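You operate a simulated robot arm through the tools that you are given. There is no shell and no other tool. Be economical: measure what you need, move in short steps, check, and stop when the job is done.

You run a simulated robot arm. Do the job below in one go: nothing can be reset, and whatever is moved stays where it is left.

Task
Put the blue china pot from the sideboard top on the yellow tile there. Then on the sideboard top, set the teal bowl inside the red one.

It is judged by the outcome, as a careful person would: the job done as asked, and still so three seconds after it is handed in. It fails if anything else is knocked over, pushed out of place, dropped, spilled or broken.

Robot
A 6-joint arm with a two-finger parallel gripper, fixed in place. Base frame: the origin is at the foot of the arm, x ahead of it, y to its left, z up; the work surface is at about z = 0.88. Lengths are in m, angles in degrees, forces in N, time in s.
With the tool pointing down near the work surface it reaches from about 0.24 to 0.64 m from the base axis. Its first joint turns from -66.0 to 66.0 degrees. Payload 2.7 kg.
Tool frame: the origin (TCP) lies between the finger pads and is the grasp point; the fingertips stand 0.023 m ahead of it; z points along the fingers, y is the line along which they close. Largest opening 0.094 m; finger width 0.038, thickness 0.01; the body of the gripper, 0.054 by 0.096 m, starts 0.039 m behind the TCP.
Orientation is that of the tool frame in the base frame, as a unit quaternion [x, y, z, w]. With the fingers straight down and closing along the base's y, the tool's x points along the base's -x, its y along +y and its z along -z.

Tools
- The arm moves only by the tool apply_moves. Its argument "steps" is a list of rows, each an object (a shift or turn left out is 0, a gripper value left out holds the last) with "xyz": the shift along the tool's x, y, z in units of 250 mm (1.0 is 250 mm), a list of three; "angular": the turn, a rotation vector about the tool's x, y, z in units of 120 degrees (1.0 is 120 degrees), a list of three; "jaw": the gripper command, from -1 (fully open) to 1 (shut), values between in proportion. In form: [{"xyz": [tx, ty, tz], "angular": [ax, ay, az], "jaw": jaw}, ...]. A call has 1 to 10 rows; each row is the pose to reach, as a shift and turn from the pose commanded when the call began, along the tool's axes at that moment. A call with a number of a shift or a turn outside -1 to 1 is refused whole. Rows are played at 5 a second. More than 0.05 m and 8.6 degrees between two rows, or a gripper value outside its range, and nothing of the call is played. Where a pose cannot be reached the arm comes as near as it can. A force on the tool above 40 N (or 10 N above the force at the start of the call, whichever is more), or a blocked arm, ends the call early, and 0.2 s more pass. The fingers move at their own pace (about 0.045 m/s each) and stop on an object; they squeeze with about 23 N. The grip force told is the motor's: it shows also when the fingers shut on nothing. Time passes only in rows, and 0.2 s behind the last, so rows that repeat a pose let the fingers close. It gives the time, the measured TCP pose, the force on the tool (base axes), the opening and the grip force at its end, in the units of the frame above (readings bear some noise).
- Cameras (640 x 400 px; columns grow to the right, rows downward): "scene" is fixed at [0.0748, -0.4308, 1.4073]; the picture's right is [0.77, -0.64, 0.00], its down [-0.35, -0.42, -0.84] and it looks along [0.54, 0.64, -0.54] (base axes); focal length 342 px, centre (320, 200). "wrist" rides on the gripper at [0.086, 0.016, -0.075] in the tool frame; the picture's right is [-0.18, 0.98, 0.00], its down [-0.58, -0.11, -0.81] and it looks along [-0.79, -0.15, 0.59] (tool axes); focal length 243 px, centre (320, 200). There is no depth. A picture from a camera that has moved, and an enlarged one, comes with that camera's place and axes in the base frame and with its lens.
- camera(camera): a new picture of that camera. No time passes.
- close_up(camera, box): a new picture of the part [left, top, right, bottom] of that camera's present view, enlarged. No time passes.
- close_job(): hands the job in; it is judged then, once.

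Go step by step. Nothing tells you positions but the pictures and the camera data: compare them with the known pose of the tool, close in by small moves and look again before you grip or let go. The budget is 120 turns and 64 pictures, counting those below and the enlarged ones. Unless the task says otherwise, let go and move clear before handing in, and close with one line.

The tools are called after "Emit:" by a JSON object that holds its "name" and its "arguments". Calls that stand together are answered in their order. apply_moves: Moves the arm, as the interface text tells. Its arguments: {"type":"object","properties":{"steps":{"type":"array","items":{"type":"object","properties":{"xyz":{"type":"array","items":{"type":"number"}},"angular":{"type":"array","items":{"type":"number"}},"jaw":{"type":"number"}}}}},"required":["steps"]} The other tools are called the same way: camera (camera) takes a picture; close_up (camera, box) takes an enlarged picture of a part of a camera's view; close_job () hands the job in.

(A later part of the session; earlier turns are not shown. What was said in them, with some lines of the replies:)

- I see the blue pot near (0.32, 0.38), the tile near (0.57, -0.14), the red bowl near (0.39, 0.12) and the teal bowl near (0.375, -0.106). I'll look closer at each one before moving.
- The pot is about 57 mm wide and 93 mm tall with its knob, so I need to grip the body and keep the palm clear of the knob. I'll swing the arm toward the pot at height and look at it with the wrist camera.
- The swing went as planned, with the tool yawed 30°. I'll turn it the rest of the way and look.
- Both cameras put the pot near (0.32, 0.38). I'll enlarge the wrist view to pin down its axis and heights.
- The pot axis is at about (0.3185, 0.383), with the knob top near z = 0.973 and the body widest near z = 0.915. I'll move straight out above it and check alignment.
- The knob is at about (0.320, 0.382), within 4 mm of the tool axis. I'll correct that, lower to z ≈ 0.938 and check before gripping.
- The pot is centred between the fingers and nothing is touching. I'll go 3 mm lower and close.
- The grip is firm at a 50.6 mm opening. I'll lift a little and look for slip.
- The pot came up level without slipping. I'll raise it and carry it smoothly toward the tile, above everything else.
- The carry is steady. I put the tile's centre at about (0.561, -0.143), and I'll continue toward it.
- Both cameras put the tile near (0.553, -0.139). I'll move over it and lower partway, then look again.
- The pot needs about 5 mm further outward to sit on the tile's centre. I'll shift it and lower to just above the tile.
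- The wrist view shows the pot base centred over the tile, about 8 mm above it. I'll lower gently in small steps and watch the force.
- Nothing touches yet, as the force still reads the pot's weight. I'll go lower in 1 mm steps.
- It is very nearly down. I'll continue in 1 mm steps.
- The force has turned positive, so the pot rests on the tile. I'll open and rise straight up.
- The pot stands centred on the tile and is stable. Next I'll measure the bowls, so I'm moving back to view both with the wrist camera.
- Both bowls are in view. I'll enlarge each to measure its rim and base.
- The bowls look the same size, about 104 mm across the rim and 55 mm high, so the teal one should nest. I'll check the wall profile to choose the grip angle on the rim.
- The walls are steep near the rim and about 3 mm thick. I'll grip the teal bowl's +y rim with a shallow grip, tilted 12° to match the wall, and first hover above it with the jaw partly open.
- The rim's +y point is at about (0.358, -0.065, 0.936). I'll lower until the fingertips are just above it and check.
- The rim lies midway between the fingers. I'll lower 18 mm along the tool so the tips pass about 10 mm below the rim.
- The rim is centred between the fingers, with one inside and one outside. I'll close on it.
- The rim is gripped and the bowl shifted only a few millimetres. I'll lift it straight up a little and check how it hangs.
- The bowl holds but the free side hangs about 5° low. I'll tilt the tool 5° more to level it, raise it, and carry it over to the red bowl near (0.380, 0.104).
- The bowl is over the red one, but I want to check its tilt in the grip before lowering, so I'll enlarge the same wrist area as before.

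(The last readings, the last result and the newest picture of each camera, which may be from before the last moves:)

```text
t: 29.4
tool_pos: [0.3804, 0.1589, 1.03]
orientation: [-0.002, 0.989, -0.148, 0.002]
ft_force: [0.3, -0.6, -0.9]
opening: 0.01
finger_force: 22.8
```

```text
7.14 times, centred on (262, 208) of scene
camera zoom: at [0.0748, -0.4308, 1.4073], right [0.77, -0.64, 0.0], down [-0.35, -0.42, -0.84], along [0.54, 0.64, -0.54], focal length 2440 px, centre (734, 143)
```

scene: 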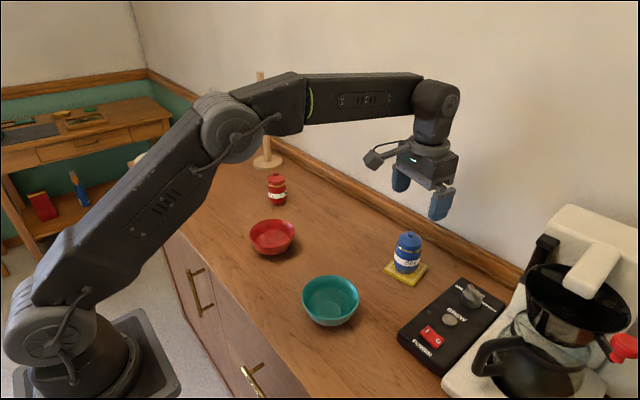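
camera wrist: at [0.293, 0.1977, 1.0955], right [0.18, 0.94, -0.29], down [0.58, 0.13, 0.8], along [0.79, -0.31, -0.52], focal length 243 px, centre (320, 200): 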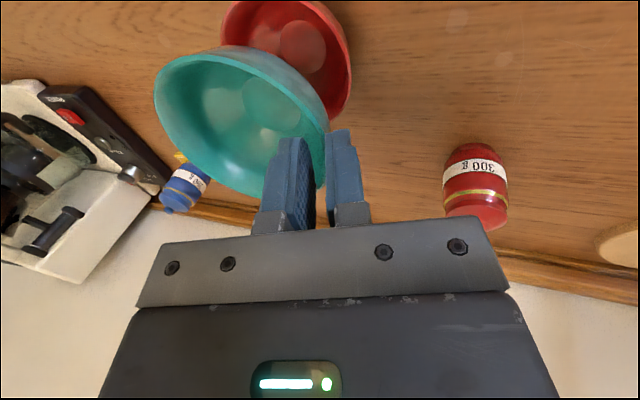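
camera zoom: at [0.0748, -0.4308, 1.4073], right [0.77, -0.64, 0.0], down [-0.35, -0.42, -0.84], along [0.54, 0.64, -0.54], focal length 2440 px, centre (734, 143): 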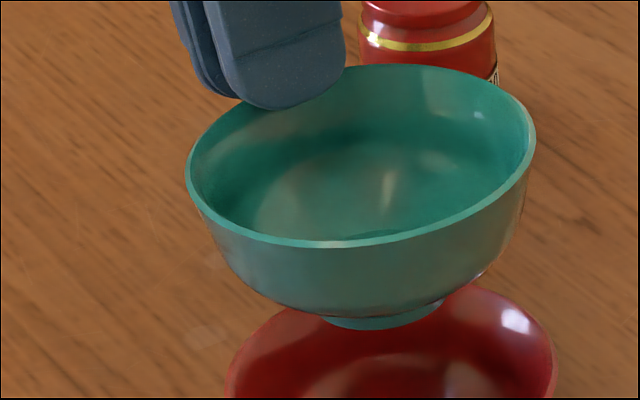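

The bowl hasn't moved in the grip, and its free side is now about 3° high. I'll ease the tilt back 3°, shift 6 mm toward -y and lower 30 mm to check alignment.

Emit:
{"name": "apply_moves", "arguments": {"steps": [{"xyz": [0, -0.01, 0.01], "angular": [-0.012, 0, 0]}, {"xyz": [0, -0.01, 0.04], "angular": [-0.025, 0, 0]}, {"xyz": [0, 0, 0.08], "angular": [-0.025, 0, 0]}, {"xyz": [0, 0.012, 0.122], "angular": [-0.025, 0, 0]}, {"xyz": [0, 0.012, 0.122], "angular": [-0.025, 0, 0]}]}}

Emit:
{"name": "camera", "arguments": {"camera": "wrist"}}

Emit:
{"name": "close_up", "arguments": {"camera": "scene", "box": [230, 190, 310, 270]}}

```text
t: 30.6
tool_pos: [0.3809, 0.1507, 1.001]
orientation: [0.0, 0.993, -0.121, 0.001]
ft_force: [0.3, -0.1, -1.3]
opening: 0.01
finger_force: 23.0
```

```text
20 pictures are left
camera wrist: at [0.2936, 0.1867, 1.0692], right [0.18, 0.95, -0.24], down [0.58, 0.09, 0.81], along [0.79, -0.29, -0.54], focal length 243 px, centre (320, 200)
```

wrist: 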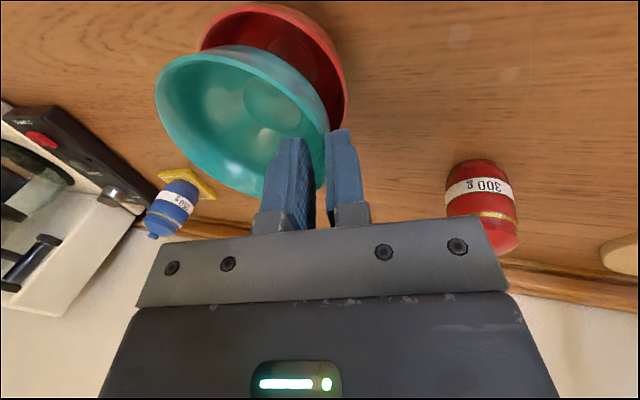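

```text
5.00 times, centred on (270, 230) of scene
camera zoom: at [0.0748, -0.4308, 1.4073], right [0.77, -0.64, 0.0], down [-0.35, -0.42, -0.84], along [0.54, 0.64, -0.54], focal length 1708 px, centre (570, 50)
```

zoom: 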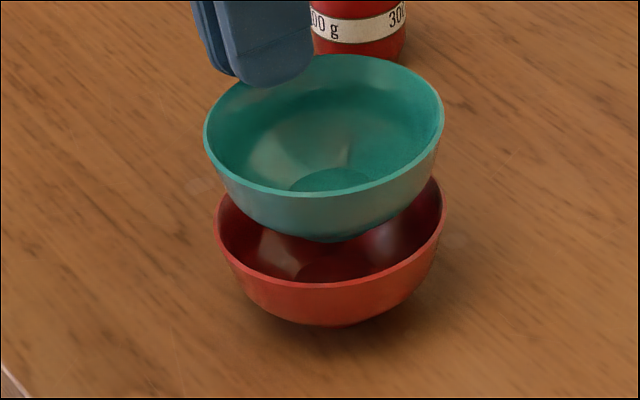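

The bowls line up within a few millimetres and the teal one is nearly level. I'll lower 26 mm into the red bowl.

Emit:
{"name": "apply_moves", "arguments": {"steps": [{"xyz": [-0.004, 0.01, 0.03]}, {"xyz": [-0.004, 0.018, 0.06]}, {"xyz": [-0.004, 0.025, 0.085]}, {"xyz": [-0.004, 0.029, 0.101]}, {"xyz": [-0.004, 0.029, 0.101]}]}}

Emit:
{"name": "camera", "arguments": {"camera": "wrist"}}

Emit:
{"name": "close_up", "arguments": {"camera": "scene", "box": [230, 190, 310, 270]}}

```text
t: 31.8
tool_pos: [0.3816, 0.1518, 0.974]
orientation: [-0.001, 0.992, -0.123, 0.0]
ft_force: [-1.1, -0.9, -1.6]
opening: 0.0098
finger_force: 22.4
```

```text
18 pictures are left
camera wrist: at [0.2947, 0.1876, 1.0425], right [0.18, 0.95, -0.24], down [0.58, 0.09, 0.81], along [0.79, -0.29, -0.54], focal length 243 px, centre (320, 200)
```

wrist: 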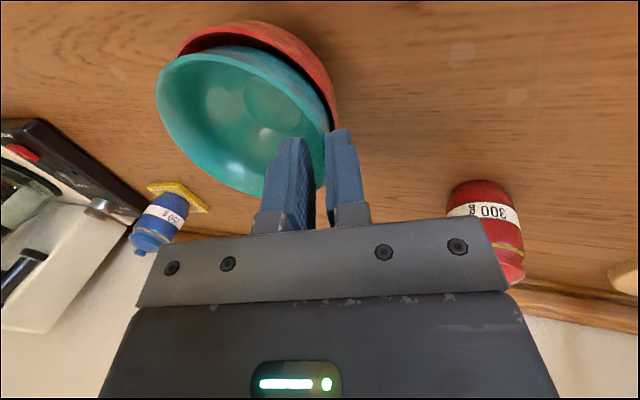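

```text
5.00 times, centred on (270, 230) of scene
camera zoom: at [0.0748, -0.4308, 1.4073], right [0.77, -0.64, 0.0], down [-0.35, -0.42, -0.84], along [0.54, 0.64, -0.54], focal length 1708 px, centre (570, 50)
```

zoom: 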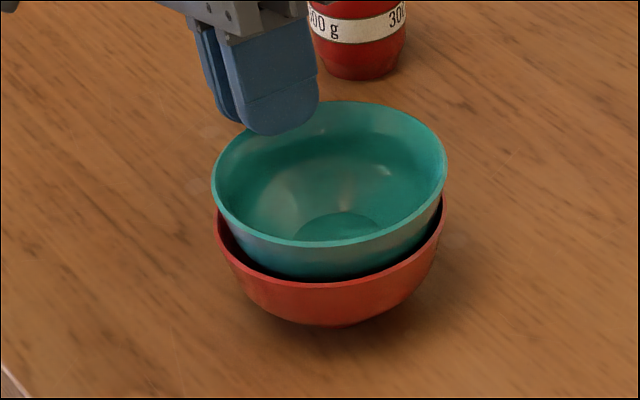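

The teal bowl is well inside the red one but sits about 4 mm toward -y. I'll correct that while lowering, then watch for contact.

Emit:
{"name": "apply_moves", "arguments": {"steps": [{"xyz": [-0.004, 0.015, 0]}, {"xyz": [-0.004, 0.02, 0.016]}, {"xyz": [-0.004, 0.024, 0.031]}, {"xyz": [-0.004, 0.024, 0.031]}]}}

Emit:
{"name": "close_up", "arguments": {"camera": "scene", "box": [230, 190, 310, 270]}}

```text
t: 32.8
tool_pos: [0.382, 0.1558, 0.9651]
orientation: [-0.001, 0.993, -0.121, 0.003]
ft_force: [-2.1, 0.9, 9.9]
opening: 0.0096
finger_force: 23.0
```

```text
5.00 times, centred on (270, 230) of scene
camera zoom: at [0.0746, -0.4308, 1.4073], right [0.77, -0.64, 0.0], down [-0.35, -0.42, -0.84], along [0.54, 0.64, -0.54], focal length 1708 px, centre (570, 50)
```

zoom: 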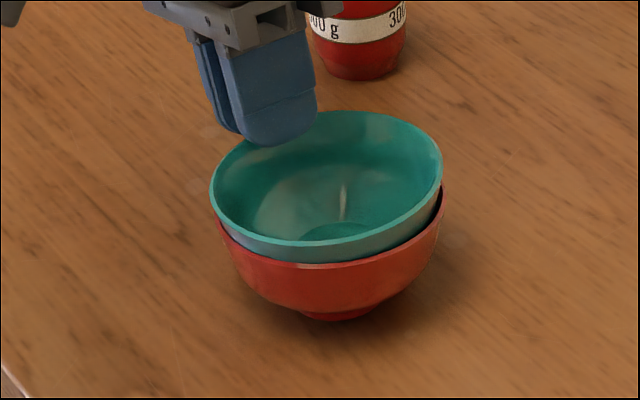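

The force jumped to about 10 N and the red bowl's near side lifted slightly, so the outer finger is probably pressing on its +y rim. I'll back up at once and look.

Emit:
{"name": "apply_moves", "arguments": {"steps": [{"xyz": [0, -0.003, -0.012]}, {"xyz": [0, -0.006, -0.024]}, {"xyz": [0, -0.006, -0.024]}]}}

Emit:
{"name": "close_up", "arguments": {"camera": "scene", "box": [230, 190, 310, 270]}}

Emit:
{"name": "close_up", "arguments": {"camera": "wrist", "box": [140, 40, 420, 240]}}

```text
t: 33.6
tool_pos: [0.3825, 0.157, 0.9707]
orientation: [-0.001, 0.993, -0.122, 0.001]
ft_force: [-0.4, 0.7, -2.5]
opening: 0.0097
finger_force: 22.9
```

```text
5.00 times, centred on (270, 230) of scene
camera zoom: at [0.0748, -0.4308, 1.4073], right [0.77, -0.64, 0.0], down [-0.35, -0.42, -0.84], along [0.54, 0.64, -0.54], focal length 1708 px, centre (570, 50)
```

zoom: 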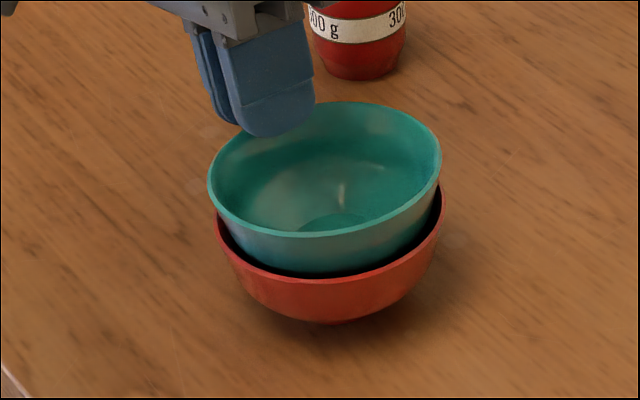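

```text
2.00 times, centred on (280, 140) of wrist
camera zoom: at [0.2949, 0.1917, 1.039], right [0.18, 0.95, -0.24], down [0.58, 0.09, 0.81], along [0.79, -0.29, -0.54], focal length 485 px, centre (400, 320)
```

zoom: 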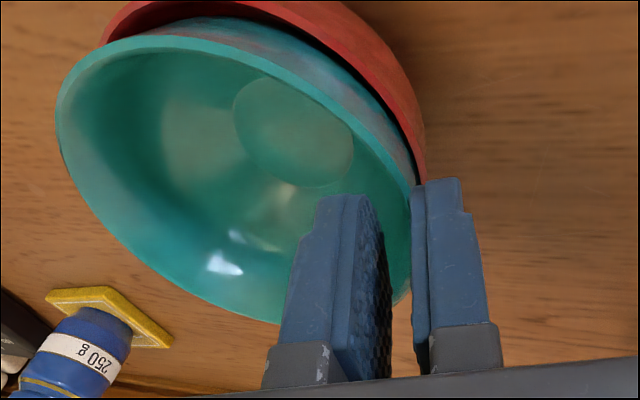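

Backing off set the red bowl back down. The teal bowl's free side is now a few degrees high, so I'll tilt the tool back to lower that side into the red bowl first and raise the outer fingertip relative to the red rim.

Emit:
{"name": "apply_moves", "arguments": {"steps": [{"xyz": [0, -0.006, -0.012], "angular": [-0.017, 0, 0]}, {"xyz": [0, -0.012, -0.012], "angular": [-0.034, 0, 0]}, {"xyz": [0, -0.018, -0.012], "angular": [-0.05, 0, 0]}, {"xyz": [0, -0.018, -0.008], "angular": [-0.067, 0, 0]}, {"xyz": [0, -0.018, -0.008], "angular": [-0.067, 0, 0]}]}}

Emit:
{"name": "close_up", "arguments": {"camera": "scene", "box": [230, 190, 310, 270]}}

Emit:
{"name": "close_up", "arguments": {"camera": "wrist", "box": [140, 40, 420, 240]}}

```text
t: 34.8
tool_pos: [0.3822, 0.152, 0.9733]
orientation: [0.0, 0.999, -0.052, 0.001]
ft_force: [-0.2, -2.1, 4.1]
opening: 0.0102
finger_force: 23.0
```

```text
5.00 times, centred on (270, 230) of scene
camera zoom: at [0.0747, -0.4309, 1.4073], right [0.77, -0.64, 0.0], down [-0.35, -0.42, -0.84], along [0.54, 0.64, -0.54], focal length 1708 px, centre (570, 50)
```

zoom: 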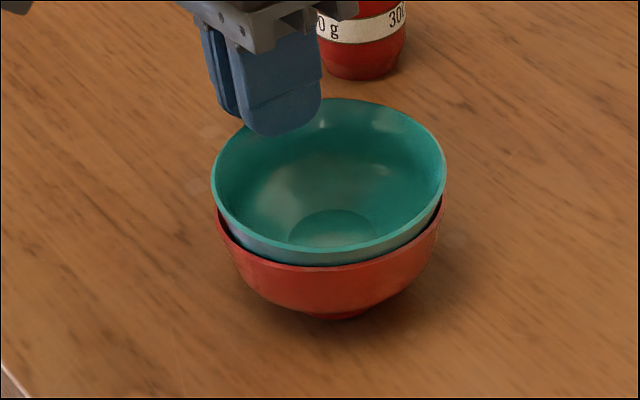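

```text
2.00 times, centred on (280, 140) of wrist
camera zoom: at [0.2961, 0.1773, 1.0465], right [0.18, 0.98, -0.1], down [0.58, -0.02, 0.81], along [0.79, -0.21, -0.57], focal length 485 px, centre (400, 320)
```

zoom: 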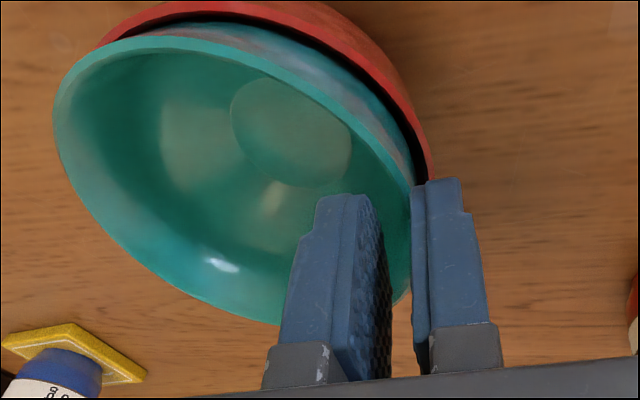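

The teal foot sits about 6 mm too far toward +y and is pressing on the red bowl's far inner wall. I'll lift 5 mm, level the bowl by 4° to swing the foot back to centre, and look again.

Emit:
{"name": "apply_moves", "arguments": {"steps": [{"xyz": [0.004, -0.003, -0.02]}, {"xyz": [0.008, -0.006, -0.02], "angular": [0.017, 0, 0]}, {"xyz": [0.008, -0.006, -0.02], "angular": [0.033, 0, 0]}, {"xyz": [0.008, -0.006, -0.02], "angular": [0.033, 0, 0]}]}}

Emit:
{"name": "close_up", "arguments": {"camera": "scene", "box": [230, 190, 310, 270]}}

```text
t: 35.8
tool_pos: [0.3812, 0.1514, 0.9798]
orientation: [-0.001, 0.996, -0.087, 0.001]
ft_force: [0.8, -0.2, -1.0]
opening: 0.01
finger_force: 23.0
```

```text
5.00 times, centred on (270, 230) of scene
camera zoom: at [0.0748, -0.4308, 1.4073], right [0.77, -0.64, 0.0], down [-0.35, -0.42, -0.84], along [0.54, 0.64, -0.54], focal length 1708 px, centre (570, 50)
```

zoom: 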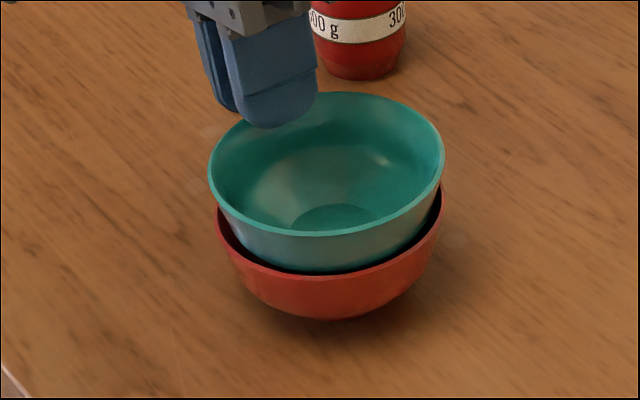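

The red bowl stands level again, moved about 4 mm away from the scene camera. I'll compare the two bowls in the wrist view.

Emit:
{"name": "camera", "arguments": {"camera": "wrist"}}

```text
10 pictures are left
camera wrist: at [0.2941, 0.1819, 1.0502], right [0.18, 0.97, -0.17], down [0.58, 0.03, 0.81], along [0.79, -0.25, -0.56], focal length 243 px, centre (320, 200)
```

wrist: 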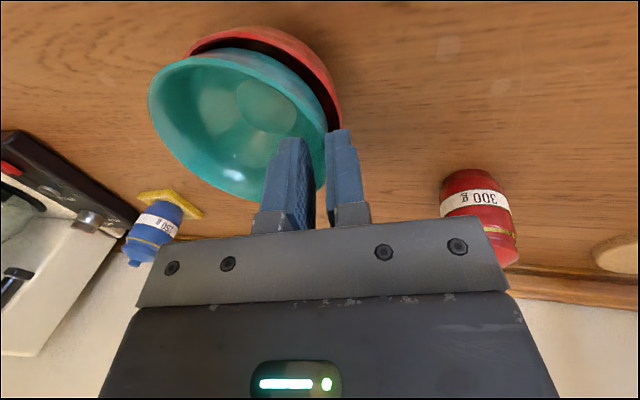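

The red bowl is centred near (0.380, 0.108), while the teal rim centre is near y = 0.102 and tipped about 4°. I'll level it, shift 5 mm toward +y and lower 10 mm.

Emit:
{"name": "apply_moves", "arguments": {"steps": [{"xyz": [-0.004, 0.01, -0.002], "angular": [0.015, 0, 0]}, {"xyz": [-0.004, 0.02, -0.0035], "angular": [0.029, 0, 0]}, {"xyz": [-0.004, 0.022, 0.012], "angular": [0.029, 0, 0]}, {"xyz": [-0.004, 0.025, 0.025], "angular": [0.029, 0, 0]}, {"xyz": [-0.004, 0.027, 0.036], "angular": [0.029, 0, 0]}, {"xyz": [-0.004, 0.027, 0.036], "angular": [0.029, 0, 0]}]}}

Emit:
{"name": "close_up", "arguments": {"camera": "scene", "box": [230, 190, 310, 270]}}

```text
t: 37.2
tool_pos: [0.3814, 0.157, 0.9697]
orientation: [-0.001, 0.993, -0.116, 0.001]
ft_force: [0.9, 0.0, -1.4]
opening: 0.0101
finger_force: 22.9
```

```text
5.00 times, centred on (270, 230) of scene
camera zoom: at [0.0748, -0.4308, 1.4073], right [0.77, -0.64, 0.0], down [-0.35, -0.42, -0.84], along [0.54, 0.64, -0.54], focal length 1708 px, centre (570, 50)
```

zoom: 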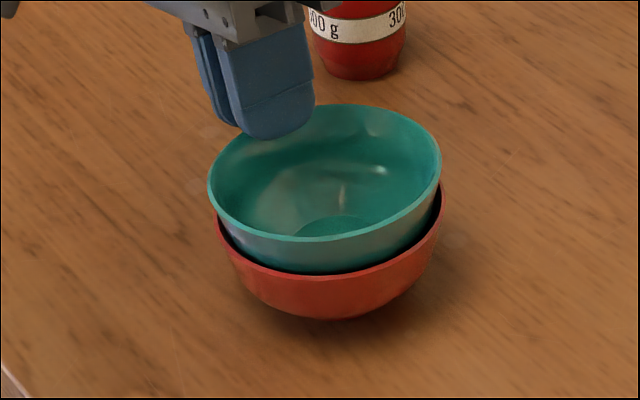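

There's no contact yet and the red bowl is level. I'll lower in small steps, reading the force each time.

Emit:
{"name": "apply_moves", "arguments": {"steps": [{"xyz": [0, 0.0018, 0.0078]}, {"xyz": [0, 0.0018, 0.0078]}]}}

Emit:
{"name": "apply_moves", "arguments": {"steps": [{"xyz": [0, 0.0018, 0.0078]}, {"xyz": [0, 0.0018, 0.0078]}]}}

```text
t: 37.8
tool_pos: [0.3805, 0.1566, 0.9675]
orientation: [0.0, 0.993, -0.117, 0.002]
ft_force: [-0.8, -0.6, -0.7]
opening: 0.0101
finger_force: 22.7
```

```text
t: 38.4
tool_pos: [0.3809, 0.1562, 0.9662]
orientation: [0.0, 0.993, -0.118, 0.002]
ft_force: [0.1, -1.2, 0.6]
opening: 0.0097
finger_force: 23.0
```

The force is just turning, which suggests first contact. I'll look before going on.

Emit:
{"name": "apply_moves", "arguments": {"steps": [{"xyz": [0, 0.001, 0.004]}, {"xyz": [0, 0.001, 0.004]}]}}

Emit:
{"name": "close_up", "arguments": {"camera": "scene", "box": [230, 190, 310, 270]}}

Emit:
{"name": "close_up", "arguments": {"camera": "wrist", "box": [140, 40, 420, 240]}}

```text
t: 39.0
tool_pos: [0.3818, 0.1584, 0.9643]
orientation: [-0.001, 0.993, -0.117, 0.002]
ft_force: [1.7, -2.2, 5.0]
opening: 0.01
finger_force: 23.1
```

```text
5.00 times, centred on (270, 230) of scene
camera zoom: at [0.0748, -0.4309, 1.4073], right [0.77, -0.64, 0.0], down [-0.35, -0.42, -0.84], along [0.54, 0.64, -0.54], focal length 1708 px, centre (570, 50)
```

zoom: 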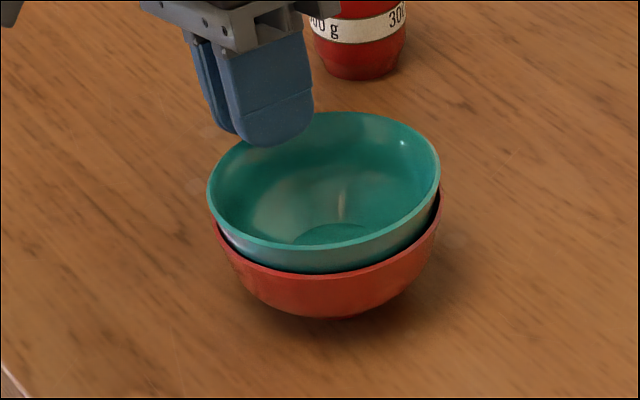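

```text
2.00 times, centred on (280, 140) of wrist
camera zoom: at [0.2941, 0.1916, 1.0337], right [0.18, 0.96, -0.23], down [0.58, 0.08, 0.81], along [0.79, -0.28, -0.54], focal length 485 px, centre (400, 320)
```

zoom: 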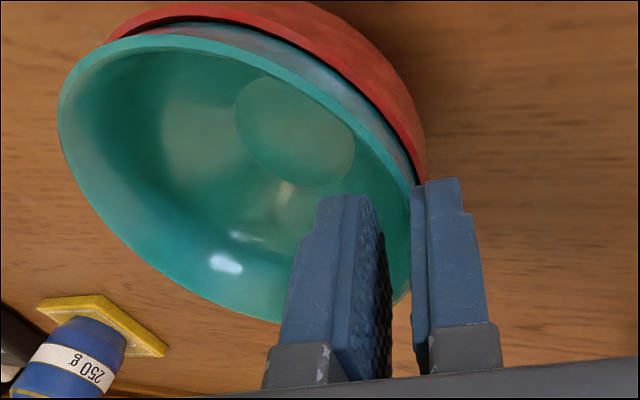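

The teal rim now stands about 15 mm above the red rim, close to its nested height, and the red bowl is level. I'll ease up 1 mm to take off the preload, then open slowly and look.

Emit:
{"name": "apply_moves", "arguments": {"steps": [{"xyz": [0, -0.001, -0.004]}, {"xyz": [0, -0.001, -0.004], "jaw": 0.7}, {"xyz": [0, -0.001, -0.004], "jaw": 0.6}, {"xyz": [0, -0.001, -0.004], "jaw": 0.5}, {"xyz": [0, -0.001, -0.004], "jaw": 0.36}, {"xyz": [0, -0.001, -0.004], "jaw": 0.36}]}}

Emit:
{"name": "close_up", "arguments": {"camera": "scene", "box": [230, 190, 310, 270]}}

```text
t: 40.4
tool_pos: [0.3796, 0.1575, 0.9666]
orientation: [-0.001, 0.993, -0.116, 0.002]
ft_force: [-0.6, -0.2, 0.3]
opening: 0.0301
finger_force: 0.0
```

```text
5.00 times, centred on (270, 230) of scene
camera zoom: at [0.0748, -0.4308, 1.4073], right [0.77, -0.64, 0.0], down [-0.35, -0.42, -0.84], along [0.54, 0.64, -0.54], focal length 1708 px, centre (570, 50)
```

zoom: 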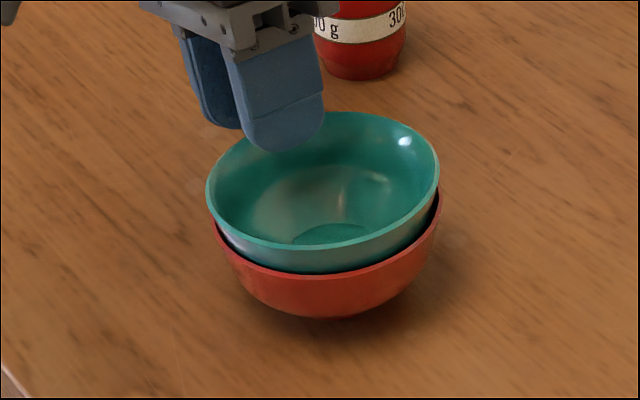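

The bowl didn't move on release, so it was already seated. I'll withdraw along the finger axis and check.

Emit:
{"name": "apply_moves", "arguments": {"steps": [{"xyz": [0, 0, -0.04]}, {"xyz": [0, 0, -0.1]}, {"xyz": [0, 0, -0.2]}, {"xyz": [0, 0, -0.32]}, {"xyz": [0, 0, -0.44]}, {"xyz": [0, 0, -0.44]}]}}

Emit:
{"name": "close_up", "arguments": {"camera": "scene", "box": [230, 190, 310, 270]}}

Emit:
{"name": "camera", "arguments": {"camera": "wrist"}}

```text
t: 41.8
tool_pos: [0.3813, 0.1817, 1.0716]
orientation: [0.0, 0.993, -0.116, 0.001]
ft_force: [0.2, 1.0, 0.3]
opening: 0.0301
finger_force: 0.0
```

```text
5.00 times, centred on (270, 230) of scene
camera zoom: at [0.0748, -0.4308, 1.4073], right [0.77, -0.64, 0.0], down [-0.35, -0.42, -0.84], along [0.54, 0.64, -0.54], focal length 1708 px, centre (570, 50)
```

zoom: 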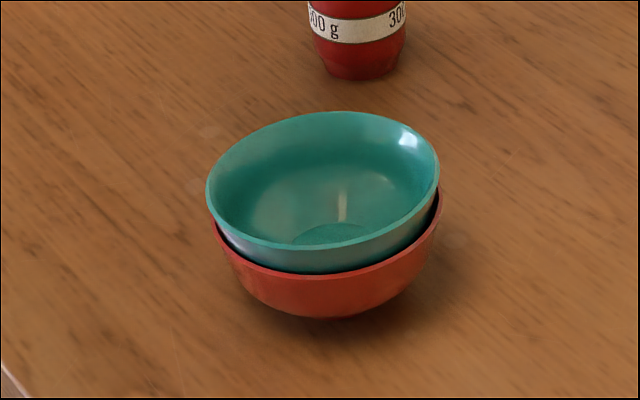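

```text
4 pictures are left
camera wrist: at [0.2953, 0.2168, 1.1414], right [0.18, 0.96, -0.23], down [0.58, 0.08, 0.81], along [0.79, -0.28, -0.54], focal length 243 px, centre (320, 200)
```

wrist: 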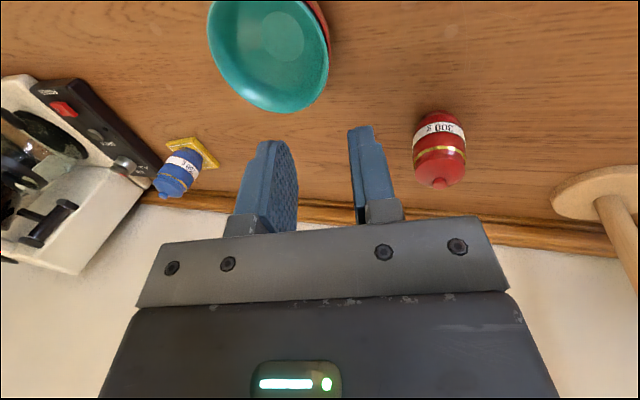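

The teal bowl rests nested inside the red one, and the hand is clear. I'll check the whole scene once more.

Emit:
{"name": "camera", "arguments": {"camera": "scene"}}

```text
3 pictures are left
```

scene: 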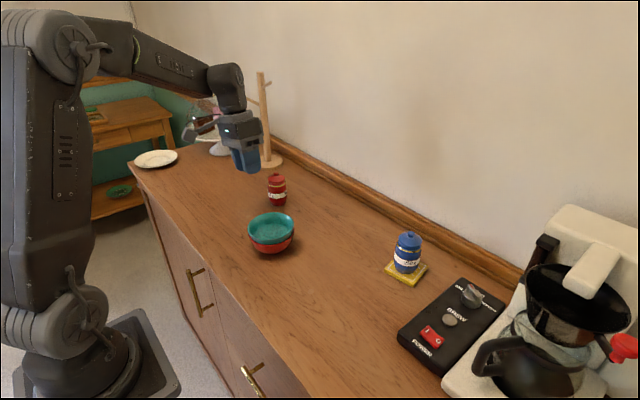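

The pot stands on the tile, the teal bowl sits inside the red one, and nothing else looks disturbed, so I'm handing in.

Emit:
{"name": "close_job", "arguments": {}}

```text
The job is handed in.
```

The blue pot is on the yellow tile and the teal bowl is nested inside the red one, sitting slightly tilted; the red bowl slid about 4 mm while I was seating it.
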